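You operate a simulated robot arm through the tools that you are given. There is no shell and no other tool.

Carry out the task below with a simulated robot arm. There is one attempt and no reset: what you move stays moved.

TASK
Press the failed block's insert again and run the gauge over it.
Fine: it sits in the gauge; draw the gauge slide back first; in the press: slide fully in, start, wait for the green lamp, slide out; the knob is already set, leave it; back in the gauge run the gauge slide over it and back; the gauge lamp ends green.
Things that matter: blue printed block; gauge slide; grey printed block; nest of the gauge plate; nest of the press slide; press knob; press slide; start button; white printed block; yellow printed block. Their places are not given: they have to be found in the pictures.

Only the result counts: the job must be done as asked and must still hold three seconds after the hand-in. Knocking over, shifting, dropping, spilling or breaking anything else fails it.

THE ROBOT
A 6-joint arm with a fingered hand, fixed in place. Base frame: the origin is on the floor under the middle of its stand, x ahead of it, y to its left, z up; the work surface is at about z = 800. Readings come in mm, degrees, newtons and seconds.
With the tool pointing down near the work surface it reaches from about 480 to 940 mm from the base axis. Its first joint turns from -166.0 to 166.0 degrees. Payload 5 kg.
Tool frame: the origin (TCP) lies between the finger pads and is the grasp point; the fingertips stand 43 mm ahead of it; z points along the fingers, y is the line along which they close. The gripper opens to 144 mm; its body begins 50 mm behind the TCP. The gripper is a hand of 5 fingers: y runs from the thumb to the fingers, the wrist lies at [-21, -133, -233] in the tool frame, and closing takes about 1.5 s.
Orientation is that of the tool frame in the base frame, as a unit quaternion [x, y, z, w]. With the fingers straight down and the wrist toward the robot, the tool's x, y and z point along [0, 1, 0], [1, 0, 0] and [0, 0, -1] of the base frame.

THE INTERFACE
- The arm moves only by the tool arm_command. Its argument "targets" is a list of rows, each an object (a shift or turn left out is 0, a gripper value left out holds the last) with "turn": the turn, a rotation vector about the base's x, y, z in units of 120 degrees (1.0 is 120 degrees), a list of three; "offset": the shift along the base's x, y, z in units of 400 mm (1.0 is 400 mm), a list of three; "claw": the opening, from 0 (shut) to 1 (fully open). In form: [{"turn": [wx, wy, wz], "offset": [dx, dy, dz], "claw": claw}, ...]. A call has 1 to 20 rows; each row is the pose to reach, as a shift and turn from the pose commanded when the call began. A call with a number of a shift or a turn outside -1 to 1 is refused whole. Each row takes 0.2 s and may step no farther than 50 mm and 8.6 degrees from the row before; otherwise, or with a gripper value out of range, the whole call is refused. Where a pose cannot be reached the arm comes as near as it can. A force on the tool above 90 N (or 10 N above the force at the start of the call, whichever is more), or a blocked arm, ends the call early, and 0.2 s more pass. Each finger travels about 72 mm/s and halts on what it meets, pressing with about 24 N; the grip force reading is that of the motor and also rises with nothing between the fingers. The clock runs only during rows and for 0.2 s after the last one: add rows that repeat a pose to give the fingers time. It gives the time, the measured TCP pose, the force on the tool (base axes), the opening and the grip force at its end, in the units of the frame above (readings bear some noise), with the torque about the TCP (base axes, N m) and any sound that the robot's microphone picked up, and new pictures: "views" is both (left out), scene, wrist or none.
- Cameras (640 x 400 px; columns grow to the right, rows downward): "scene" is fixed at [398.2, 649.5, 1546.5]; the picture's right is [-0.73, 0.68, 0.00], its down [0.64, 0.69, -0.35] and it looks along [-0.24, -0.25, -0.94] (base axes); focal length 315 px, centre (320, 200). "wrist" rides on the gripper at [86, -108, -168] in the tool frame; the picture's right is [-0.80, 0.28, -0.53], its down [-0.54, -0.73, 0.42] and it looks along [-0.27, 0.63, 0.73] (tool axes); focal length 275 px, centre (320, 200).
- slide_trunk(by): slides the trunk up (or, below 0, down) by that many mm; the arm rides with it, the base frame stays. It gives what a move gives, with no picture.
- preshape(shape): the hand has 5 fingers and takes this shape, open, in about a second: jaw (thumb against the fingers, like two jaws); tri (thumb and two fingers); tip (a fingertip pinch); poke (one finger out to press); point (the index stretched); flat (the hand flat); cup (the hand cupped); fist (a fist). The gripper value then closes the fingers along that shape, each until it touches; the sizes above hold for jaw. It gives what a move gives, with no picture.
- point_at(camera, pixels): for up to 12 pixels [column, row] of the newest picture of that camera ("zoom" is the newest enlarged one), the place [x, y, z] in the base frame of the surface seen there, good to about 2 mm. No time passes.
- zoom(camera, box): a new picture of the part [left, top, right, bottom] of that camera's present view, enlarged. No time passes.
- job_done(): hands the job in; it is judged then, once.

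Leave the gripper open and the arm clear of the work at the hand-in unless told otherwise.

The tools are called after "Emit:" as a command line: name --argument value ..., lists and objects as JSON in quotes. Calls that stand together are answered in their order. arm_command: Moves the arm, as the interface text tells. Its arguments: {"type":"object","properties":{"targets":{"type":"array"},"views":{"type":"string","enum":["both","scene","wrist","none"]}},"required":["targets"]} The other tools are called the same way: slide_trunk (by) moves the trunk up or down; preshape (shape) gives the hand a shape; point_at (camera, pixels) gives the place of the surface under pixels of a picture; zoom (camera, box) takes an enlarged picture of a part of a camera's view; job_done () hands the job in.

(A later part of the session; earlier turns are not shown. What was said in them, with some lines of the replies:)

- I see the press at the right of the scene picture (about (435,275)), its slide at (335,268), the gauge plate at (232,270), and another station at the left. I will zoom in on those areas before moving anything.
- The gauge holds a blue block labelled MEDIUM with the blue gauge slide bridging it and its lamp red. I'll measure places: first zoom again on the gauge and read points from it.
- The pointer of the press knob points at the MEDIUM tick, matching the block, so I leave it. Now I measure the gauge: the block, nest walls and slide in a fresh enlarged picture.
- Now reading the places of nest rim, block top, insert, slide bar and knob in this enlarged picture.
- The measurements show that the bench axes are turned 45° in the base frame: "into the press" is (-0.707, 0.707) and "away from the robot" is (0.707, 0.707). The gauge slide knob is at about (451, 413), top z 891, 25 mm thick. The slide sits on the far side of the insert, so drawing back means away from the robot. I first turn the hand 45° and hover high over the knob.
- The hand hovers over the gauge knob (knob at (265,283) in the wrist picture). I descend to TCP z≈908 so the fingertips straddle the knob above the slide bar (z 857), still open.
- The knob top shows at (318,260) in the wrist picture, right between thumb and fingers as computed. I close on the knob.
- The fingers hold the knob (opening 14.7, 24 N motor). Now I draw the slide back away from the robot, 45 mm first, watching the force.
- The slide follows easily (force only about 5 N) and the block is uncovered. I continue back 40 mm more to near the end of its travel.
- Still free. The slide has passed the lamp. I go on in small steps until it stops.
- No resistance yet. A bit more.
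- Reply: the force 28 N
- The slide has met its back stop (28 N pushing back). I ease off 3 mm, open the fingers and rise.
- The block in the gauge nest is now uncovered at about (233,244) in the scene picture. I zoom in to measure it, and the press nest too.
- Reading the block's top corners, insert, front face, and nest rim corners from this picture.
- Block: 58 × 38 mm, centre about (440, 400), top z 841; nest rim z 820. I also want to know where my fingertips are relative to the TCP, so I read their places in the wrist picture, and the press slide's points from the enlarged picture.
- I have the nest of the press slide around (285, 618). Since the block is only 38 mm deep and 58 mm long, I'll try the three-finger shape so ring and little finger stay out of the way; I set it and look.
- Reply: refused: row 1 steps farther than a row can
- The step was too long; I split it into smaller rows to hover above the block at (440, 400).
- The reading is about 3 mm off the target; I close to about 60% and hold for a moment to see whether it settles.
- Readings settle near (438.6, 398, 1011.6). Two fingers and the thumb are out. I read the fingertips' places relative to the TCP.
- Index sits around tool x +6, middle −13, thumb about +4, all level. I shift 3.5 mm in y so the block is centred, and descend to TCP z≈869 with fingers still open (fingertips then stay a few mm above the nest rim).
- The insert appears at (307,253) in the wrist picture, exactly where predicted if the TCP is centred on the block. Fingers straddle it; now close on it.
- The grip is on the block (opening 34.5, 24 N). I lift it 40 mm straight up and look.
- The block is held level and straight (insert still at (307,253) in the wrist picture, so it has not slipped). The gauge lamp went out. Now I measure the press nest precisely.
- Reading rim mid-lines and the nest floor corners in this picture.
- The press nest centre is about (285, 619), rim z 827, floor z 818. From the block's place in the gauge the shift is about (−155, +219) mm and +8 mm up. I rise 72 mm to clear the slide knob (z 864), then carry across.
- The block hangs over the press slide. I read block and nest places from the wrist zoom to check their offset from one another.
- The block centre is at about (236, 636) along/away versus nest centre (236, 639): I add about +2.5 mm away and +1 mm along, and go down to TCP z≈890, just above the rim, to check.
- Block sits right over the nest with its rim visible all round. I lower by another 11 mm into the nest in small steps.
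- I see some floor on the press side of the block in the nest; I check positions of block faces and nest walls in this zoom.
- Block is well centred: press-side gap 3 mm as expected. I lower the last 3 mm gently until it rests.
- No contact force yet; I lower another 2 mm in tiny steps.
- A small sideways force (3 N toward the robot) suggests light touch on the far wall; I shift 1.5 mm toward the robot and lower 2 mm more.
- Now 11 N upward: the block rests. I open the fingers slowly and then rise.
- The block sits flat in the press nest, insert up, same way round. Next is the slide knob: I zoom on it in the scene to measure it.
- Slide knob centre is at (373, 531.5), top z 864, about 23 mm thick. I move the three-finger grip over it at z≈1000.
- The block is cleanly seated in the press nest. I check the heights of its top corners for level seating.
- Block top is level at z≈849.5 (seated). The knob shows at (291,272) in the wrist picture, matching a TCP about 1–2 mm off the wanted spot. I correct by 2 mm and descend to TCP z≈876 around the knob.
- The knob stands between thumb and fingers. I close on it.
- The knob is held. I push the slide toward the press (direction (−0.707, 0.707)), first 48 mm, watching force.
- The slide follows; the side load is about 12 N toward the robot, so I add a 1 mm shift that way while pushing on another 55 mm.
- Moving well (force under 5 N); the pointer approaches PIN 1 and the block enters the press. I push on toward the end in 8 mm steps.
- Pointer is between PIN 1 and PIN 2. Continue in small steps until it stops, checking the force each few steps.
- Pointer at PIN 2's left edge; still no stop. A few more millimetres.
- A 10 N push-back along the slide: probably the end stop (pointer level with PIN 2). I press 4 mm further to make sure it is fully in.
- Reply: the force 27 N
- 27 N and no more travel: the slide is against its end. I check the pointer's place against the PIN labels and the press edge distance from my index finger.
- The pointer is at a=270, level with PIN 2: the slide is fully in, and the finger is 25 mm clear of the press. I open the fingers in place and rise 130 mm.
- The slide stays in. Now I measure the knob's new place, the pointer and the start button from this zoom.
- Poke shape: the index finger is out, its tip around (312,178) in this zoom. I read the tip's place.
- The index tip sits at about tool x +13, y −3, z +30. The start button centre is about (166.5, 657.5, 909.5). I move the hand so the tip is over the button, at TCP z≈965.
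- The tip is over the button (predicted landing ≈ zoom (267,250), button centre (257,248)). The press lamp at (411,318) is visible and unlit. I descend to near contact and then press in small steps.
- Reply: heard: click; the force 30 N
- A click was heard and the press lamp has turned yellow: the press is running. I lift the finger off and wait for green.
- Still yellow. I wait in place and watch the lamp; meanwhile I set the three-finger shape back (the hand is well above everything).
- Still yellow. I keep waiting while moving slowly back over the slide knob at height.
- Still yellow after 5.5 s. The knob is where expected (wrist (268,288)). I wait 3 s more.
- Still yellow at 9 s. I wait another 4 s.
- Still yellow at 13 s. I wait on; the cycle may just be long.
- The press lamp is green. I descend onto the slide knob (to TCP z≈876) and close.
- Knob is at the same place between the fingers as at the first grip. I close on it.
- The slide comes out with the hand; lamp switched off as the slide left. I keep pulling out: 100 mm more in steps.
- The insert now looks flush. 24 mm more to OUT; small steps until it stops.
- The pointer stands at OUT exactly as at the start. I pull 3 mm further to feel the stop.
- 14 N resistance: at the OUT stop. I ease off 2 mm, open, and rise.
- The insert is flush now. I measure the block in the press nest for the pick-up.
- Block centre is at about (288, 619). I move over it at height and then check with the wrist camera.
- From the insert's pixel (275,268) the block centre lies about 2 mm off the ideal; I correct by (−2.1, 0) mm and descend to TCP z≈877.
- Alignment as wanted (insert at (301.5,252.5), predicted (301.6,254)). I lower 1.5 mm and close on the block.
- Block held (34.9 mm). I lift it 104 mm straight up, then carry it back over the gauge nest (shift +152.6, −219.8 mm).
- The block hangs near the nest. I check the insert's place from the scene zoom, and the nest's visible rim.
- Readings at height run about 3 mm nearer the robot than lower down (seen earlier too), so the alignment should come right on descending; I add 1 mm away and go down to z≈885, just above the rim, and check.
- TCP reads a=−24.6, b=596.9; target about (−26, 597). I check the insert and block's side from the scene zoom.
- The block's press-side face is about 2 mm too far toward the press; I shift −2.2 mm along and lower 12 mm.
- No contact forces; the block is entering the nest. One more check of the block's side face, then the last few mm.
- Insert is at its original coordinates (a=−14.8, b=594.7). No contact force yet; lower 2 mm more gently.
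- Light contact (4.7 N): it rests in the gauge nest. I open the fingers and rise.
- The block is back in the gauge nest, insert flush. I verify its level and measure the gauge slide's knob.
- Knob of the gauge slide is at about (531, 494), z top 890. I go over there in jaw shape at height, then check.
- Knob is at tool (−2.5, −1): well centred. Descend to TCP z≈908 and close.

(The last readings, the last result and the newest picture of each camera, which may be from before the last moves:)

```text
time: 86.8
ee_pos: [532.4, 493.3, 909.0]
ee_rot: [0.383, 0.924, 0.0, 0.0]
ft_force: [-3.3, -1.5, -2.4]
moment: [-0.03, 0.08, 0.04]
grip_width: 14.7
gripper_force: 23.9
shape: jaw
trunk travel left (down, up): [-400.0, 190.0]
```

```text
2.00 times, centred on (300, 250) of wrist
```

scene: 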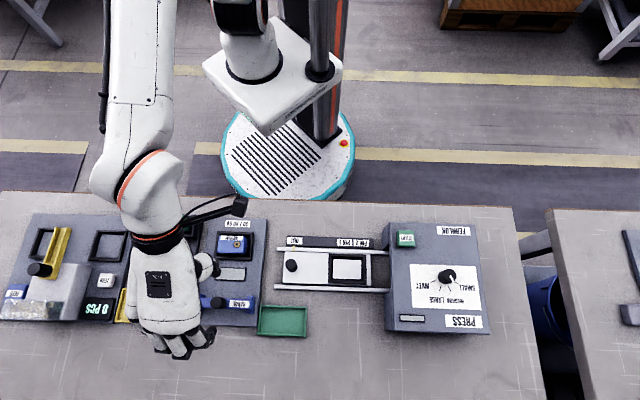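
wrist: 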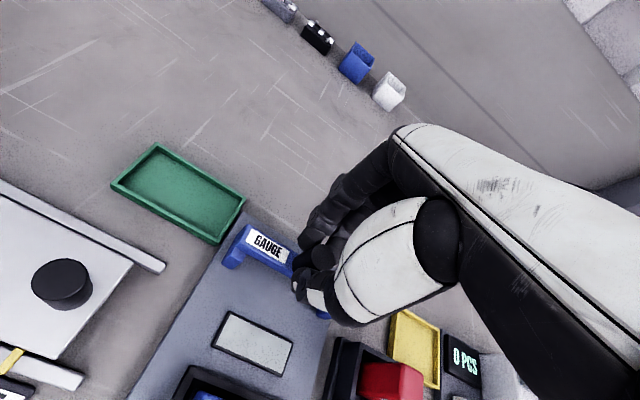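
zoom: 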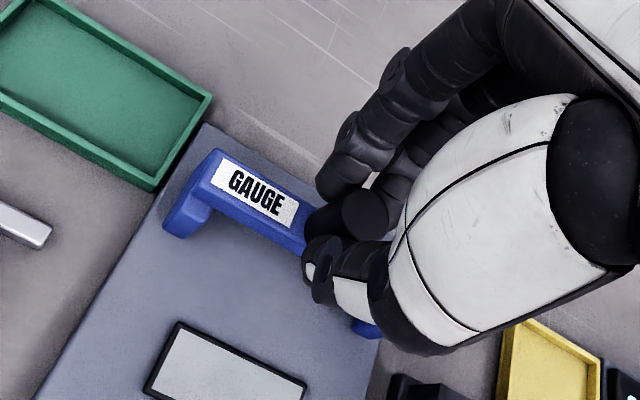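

Gripped the knob. I push the slide toward the robot, first 80 mm, up to just before the block.

Emit:
arm_command --targets '[{"offset": [-0.022, -0.022, 0]}, {"offset": [-0.044, -0.044, 0]}, {"offset": [-0.066, -0.066, 0]}, {"offset": [-0.088, -0.088, 0]}, {"offset": [-0.11, -0.11, 0]}, {"offset": [-0.13, -0.13, 0]}, {"offset": [-0.14, -0.14, 0]}]' --views "both"

```text
time: 88.4
ee_pos: [476.4, 439.1, 909.6]
ee_rot: [0.384, 0.923, 0.001, 0.0]
ft_force: [4.9, -3.7, 5.8]
moment: [-0.09, -0.23, -0.06]
grip_width: 14.4
gripper_force: 24.0
shape: jaw
trunk travel left (down, up): [-400.0, 190.0]
```

scene: 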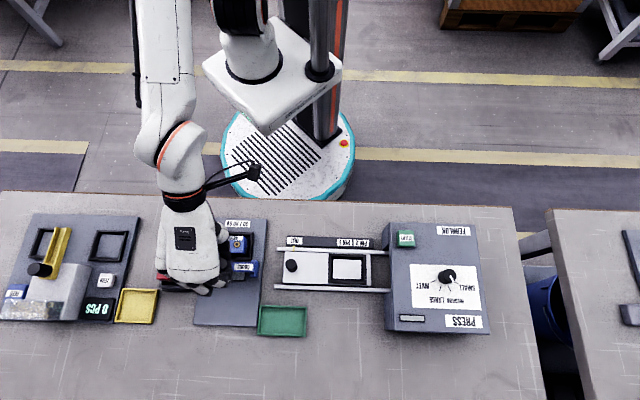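
wrist: 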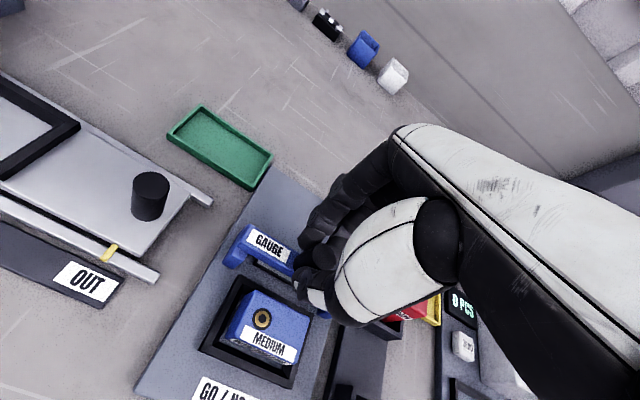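

It slides smoothly. Now slowly over the block, 25 mm first.

Emit:
arm_command --targets '[{"offset": [-0.011, -0.011, 0]}, {"offset": [-0.022, -0.022, 0]}, {"offset": [-0.033, -0.033, 0]}, {"offset": [-0.044, -0.044, 0]}]' --views "wrist"

```text
time: 89.4
ee_pos: [458.7, 420.4, 908.3]
ee_rot: [0.383, 0.924, 0.001, 0.0]
ft_force: [4.4, -5.3, 14.1]
moment: [-0.2, -0.2, -0.07]
grip_width: 14.8
gripper_force: 24.1
shape: jaw
trunk travel left (down, up): [-400.0, 190.0]
```

wrist: 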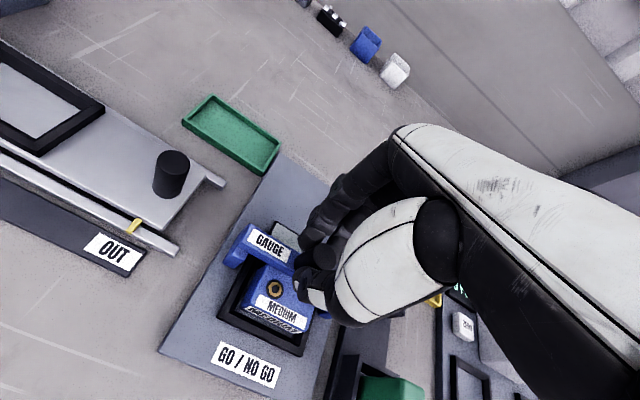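

Vertical load is 14 N, so I ease up 1 mm while going on over the insert, 25 mm more.

Emit:
arm_command --targets '[{"offset": [-0.009, -0.009, 0.0025]}, {"offset": [-0.018, -0.018, 0.003]}, {"offset": [-0.027, -0.027, 0.003]}, {"offset": [-0.036, -0.036, 0.003]}, {"offset": [-0.045, -0.045, 0.003]}]' --views "both"

Emit:
zoom --camera "scene" --box '[180, 210, 276, 310]'

```text
time: 90.6
ee_pos: [440.5, 401.7, 908.3]
ee_rot: [0.382, 0.924, 0.0, -0.001]
ft_force: [-3.1, 2.5, 1.7]
moment: [0.09, 0.04, 0.02]
grip_width: 14.7
gripper_force: 24.0
shape: jaw
trunk travel left (down, up): [-400.0, 190.0]
```

scene: 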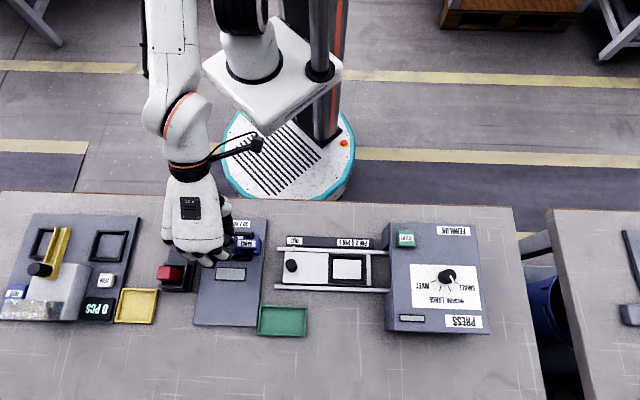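
wrist: 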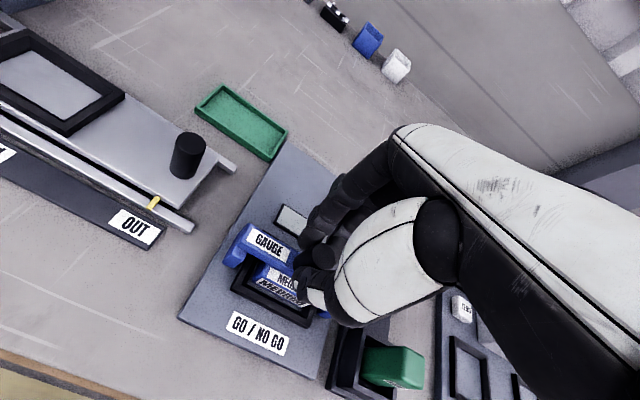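

```text
4.00 times, centred on (228, 260) of scene
```

zoom: 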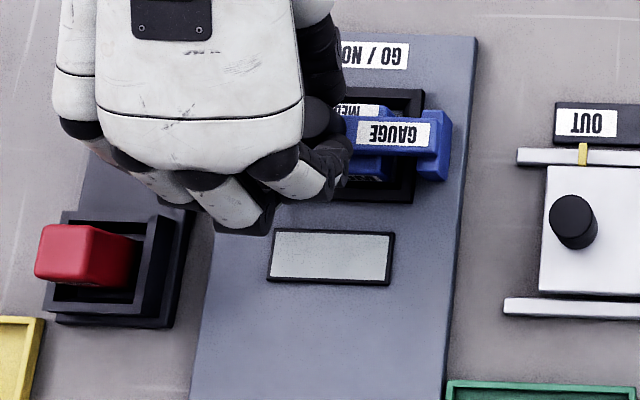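

The slide has moved over the insert without being stopped. I continue toward its front end.

Emit:
arm_command --targets '[{"offset": [-0.011, -0.011, 0]}, {"offset": [-0.022, -0.022, 0]}, {"offset": [-0.033, -0.033, 0]}, {"offset": [-0.044, -0.044, 0]}]' --views "both"

Emit:
zoom --camera "scene" --box '[180, 210, 276, 310]'

```text
time: 91.6
ee_pos: [424.1, 384.5, 907.9]
ee_rot: [0.383, 0.924, -0.001, 0.0]
ft_force: [-5.0, 4.3, -3.5]
moment: [0.14, 0.11, 0.03]
grip_width: 14.3
gripper_force: 24.2
shape: jaw
trunk travel left (down, up): [-400.0, 190.0]
```

scene: 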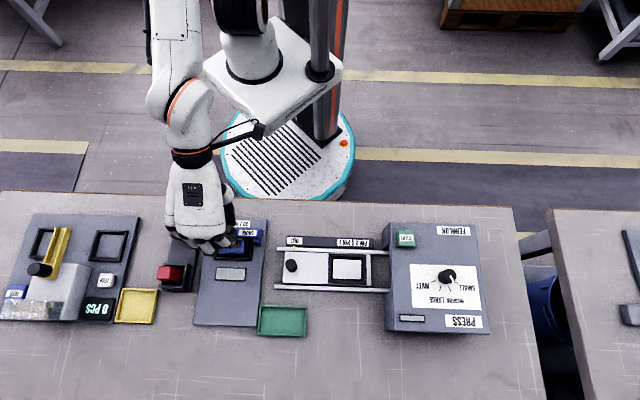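
wrist: 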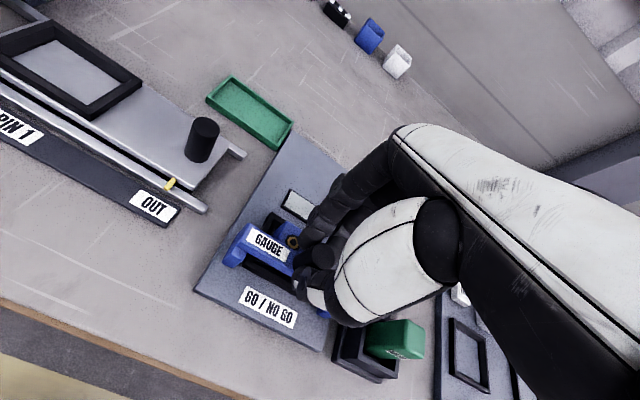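

```text
4.00 times, centred on (228, 260) of scene
```

zoom: 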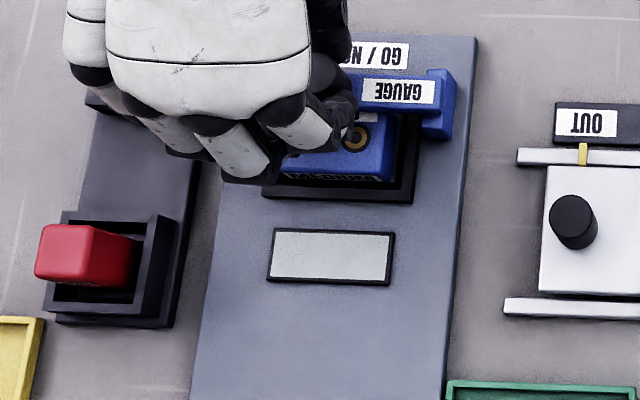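

The slide has passed the insert; lamp still unlit. I continue to the end stop in 5 mm steps.

Emit:
arm_command --targets '[{"offset": [-0.009, -0.009, 0.001]}, {"offset": [-0.018, -0.018, 0.002]}, {"offset": [-0.027, -0.027, 0.002]}]' --views "scene"

Emit:
zoom --camera "scene" --box '[180, 210, 276, 310]'

```text
time: 92.4
ee_pos: [413.4, 375.3, 910.8]
ee_rot: [0.382, 0.924, 0.0, 0.002]
ft_force: [11.7, 8.6, -11.2]
moment: [0.34, -0.4, 0.04]
grip_width: 13.4
gripper_force: 24.2
shape: jaw
trunk travel left (down, up): [-400.0, 190.0]
```

scene: 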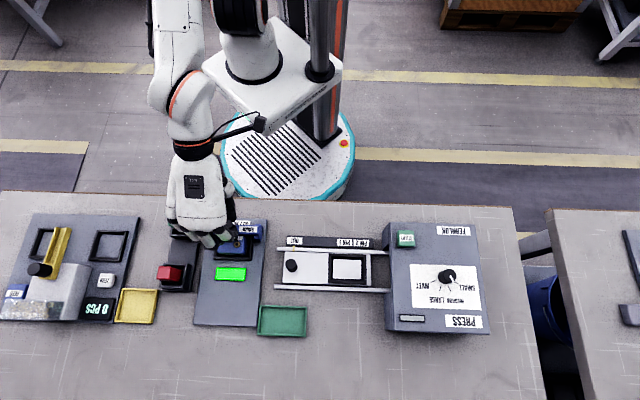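

```text
4.00 times, centred on (228, 260) of scene
```

zoom: 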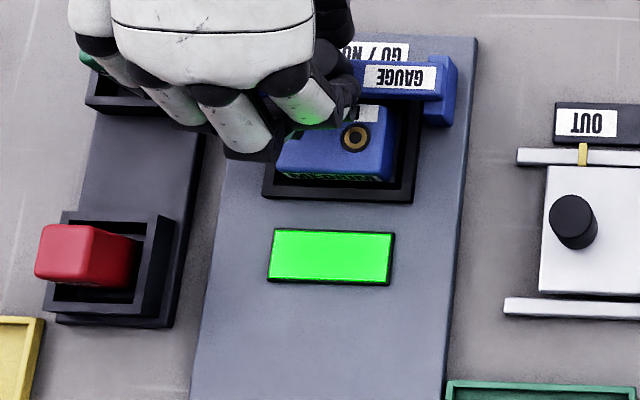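

The gauge lamp is green and the slide is at its front stop (14 N). Now I run it back away from the robot.

Emit:
arm_command --targets '[{"offset": [0.012, 0.012, -0.002]}, {"offset": [0.032, 0.032, -0.003]}, {"offset": [0.052, 0.052, -0.003]}, {"offset": [0.072, 0.072, -0.003]}, {"offset": [0.092, 0.092, -0.003]}, {"offset": [0.112, 0.112, -0.003]}, {"offset": [0.132, 0.132, -0.003]}, {"offset": [0.152, 0.152, -0.003]}]' --views "both"

```text
time: 94.2
ee_pos: [472.2, 434.0, 910.5]
ee_rot: [0.383, 0.924, 0.0, 0.0]
ft_force: [3.5, -3.0, -3.1]
moment: [-0.06, -0.1, -0.04]
grip_width: 14.3
gripper_force: 24.4
shape: jaw
trunk travel left (down, up): [-400.0, 190.0]
```

scene: 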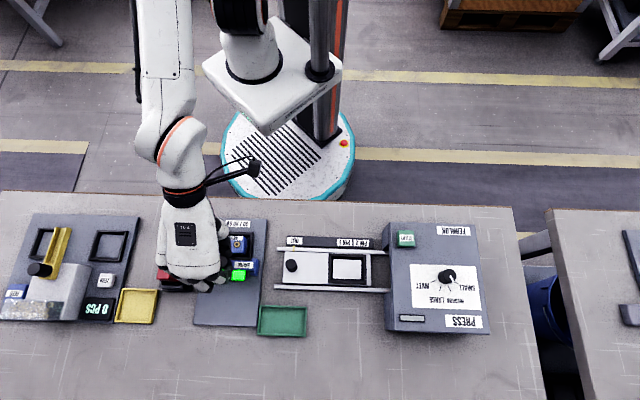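
wrist: 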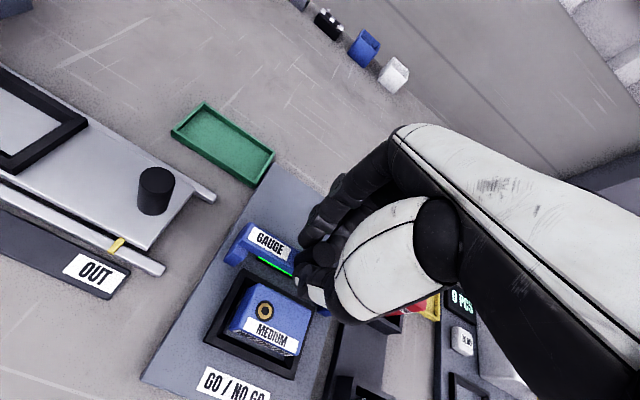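

Lamp stays green. I continue the slide back to its rear end: 82 mm more.

Emit:
arm_command --targets '[{"offset": [0.02, 0.02, -0.001]}, {"offset": [0.04, 0.04, -0.002]}, {"offset": [0.06, 0.06, -0.002]}, {"offset": [0.08, 0.08, -0.002]}, {"offset": [0.1, 0.1, -0.002]}, {"offset": [0.12, 0.12, -0.002]}, {"offset": [0.135, 0.135, -0.002]}, {"offset": [0.145, 0.145, -0.002]}]' --views "none"

Emit:
arm_command --targets '[{"offset": [0.006, 0.006, 0]}, {"offset": [0.012, 0.012, 0]}, {"offset": [0.016, 0.016, 0]}]' --views "both"

```text
time: 96.0
ee_pos: [531.8, 491.1, 909.6]
ee_rot: [0.382, 0.924, 0.0, 0.001]
ft_force: [-12.4, 1.1, 14.8]
moment: [-0.02, 0.42, 0.07]
grip_width: 15.2
gripper_force: 24.6
shape: jaw
trunk travel left (down, up): [-400.0, 190.0]
```

```text
time: 96.8
ee_pos: [535.0, 497.0, 909.0]
ee_rot: [0.383, 0.924, -0.001, -0.001]
ft_force: [-27.8, -14.2, 17.2]
moment: [-0.75, 1.2, -0.01]
grip_width: 16.8
gripper_force: 23.9
shape: jaw
trunk travel left (down, up): [-400.0, 190.0]
```

scene: 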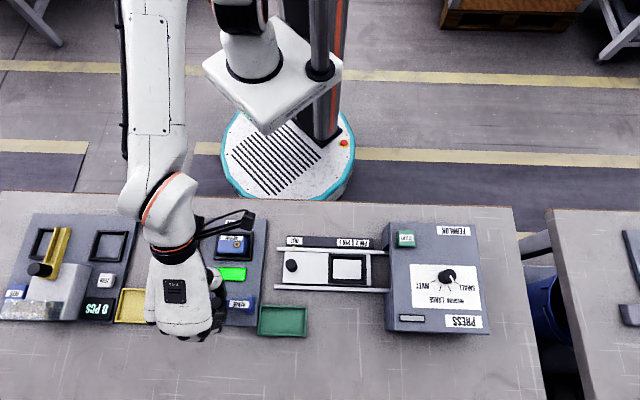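
wrist: 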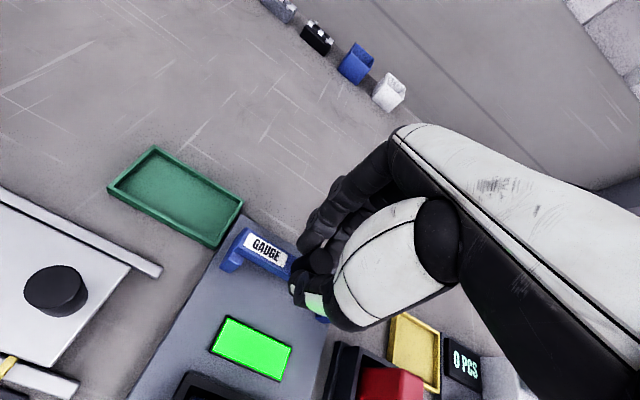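

At the rear stop (31 N), lamp green. I ease back 3 mm, open the fingers, and rise clear.

Emit:
arm_command --targets '[{"offset": [-0.006, -0.006, 0.002], "claw": 0}, {"offset": [-0.006, -0.006, 0.002], "claw": 0.3}, {"offset": [-0.006, -0.006, 0.002], "claw": 0.5}, {"offset": [-0.006, -0.006, 0.002], "claw": 0.6}, {"offset": [-0.006, -0.006, 0.002], "claw": 0.6}, {"offset": [-0.006, -0.006, 0.05], "claw": 0.6}, {"offset": [-0.006, -0.006, 0.15], "claw": 0.6}, {"offset": [-0.006, -0.006, 0.27], "claw": 0.6}, {"offset": [-0.006, -0.006, 0.39], "claw": 0.8}, {"offset": [-0.006, -0.006, 0.5], "claw": 1}]' --views "both"

Emit:
zoom --camera "scene" --box '[180, 210, 276, 330]'

```text
time: 99.0
ee_pos: [534.3, 497.1, 1108.0]
ee_rot: [0.382, 0.924, -0.001, -0.001]
ft_force: [-0.4, -0.3, -0.4]
moment: [-0.02, 0.0, -0.01]
grip_width: 143.7
gripper_force: 0.0
shape: jaw
trunk travel left (down, up): [-400.0, 190.0]
```

scene: 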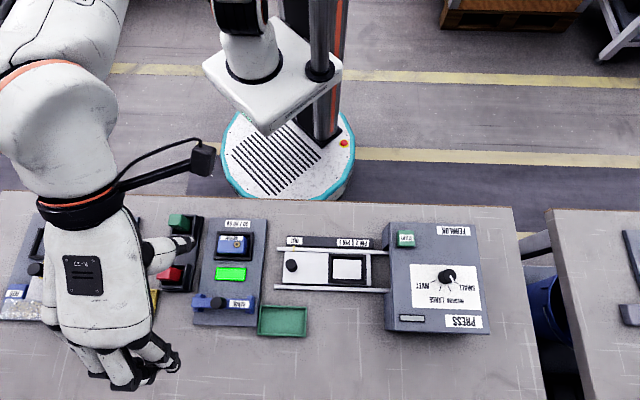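
wrist: 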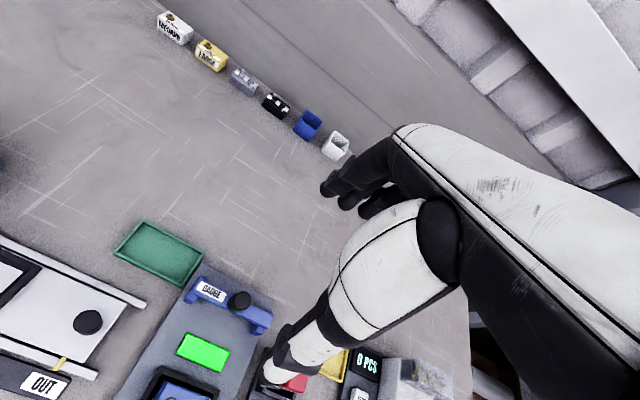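

```text
3.33 times, centred on (228, 270) of scene
```

zoom: 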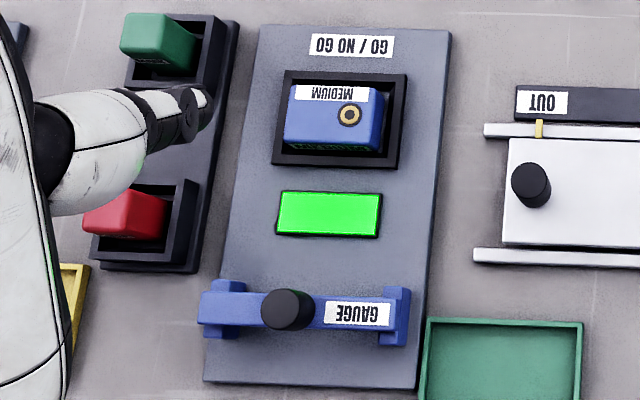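

The gauge lamp is green, the block sits in the gauge nest with its insert flush, and the gauge slide is back. The press slide is out, its knob untouched, and the hand is open and well above the work. I hand the job in.

Emit:
job_done

```text
The job is handed in.
```

The failed block's insert is pressed flush, and the gauge slide ran fully over it and back. The gauge lamp was green when I handed the job in; no verdict has come back yet.

- **Block:** It was the blue MEDIUM block in the gauge. I drew the gauge slide back first, pressed the block, and put it back in the gauge nest the same way round.
- **Press:** The slide went fully in to PIN 2, and one push of the start button set the lamp to yellow. It turned green about 13 to 17 s later, and I then pulled the slide back to OUT. The knob already pointed at MEDIUM and I did not touch it.
- **Gauge:** The slide passed over the insert without catching. The lamp turned green at the front stop and stayed green after I ran the slide back to its rear stop.

At hand-in the gripper was open and the arm was about 200 mm above the work. I saw nothing else moved or knocked over in the pictures.
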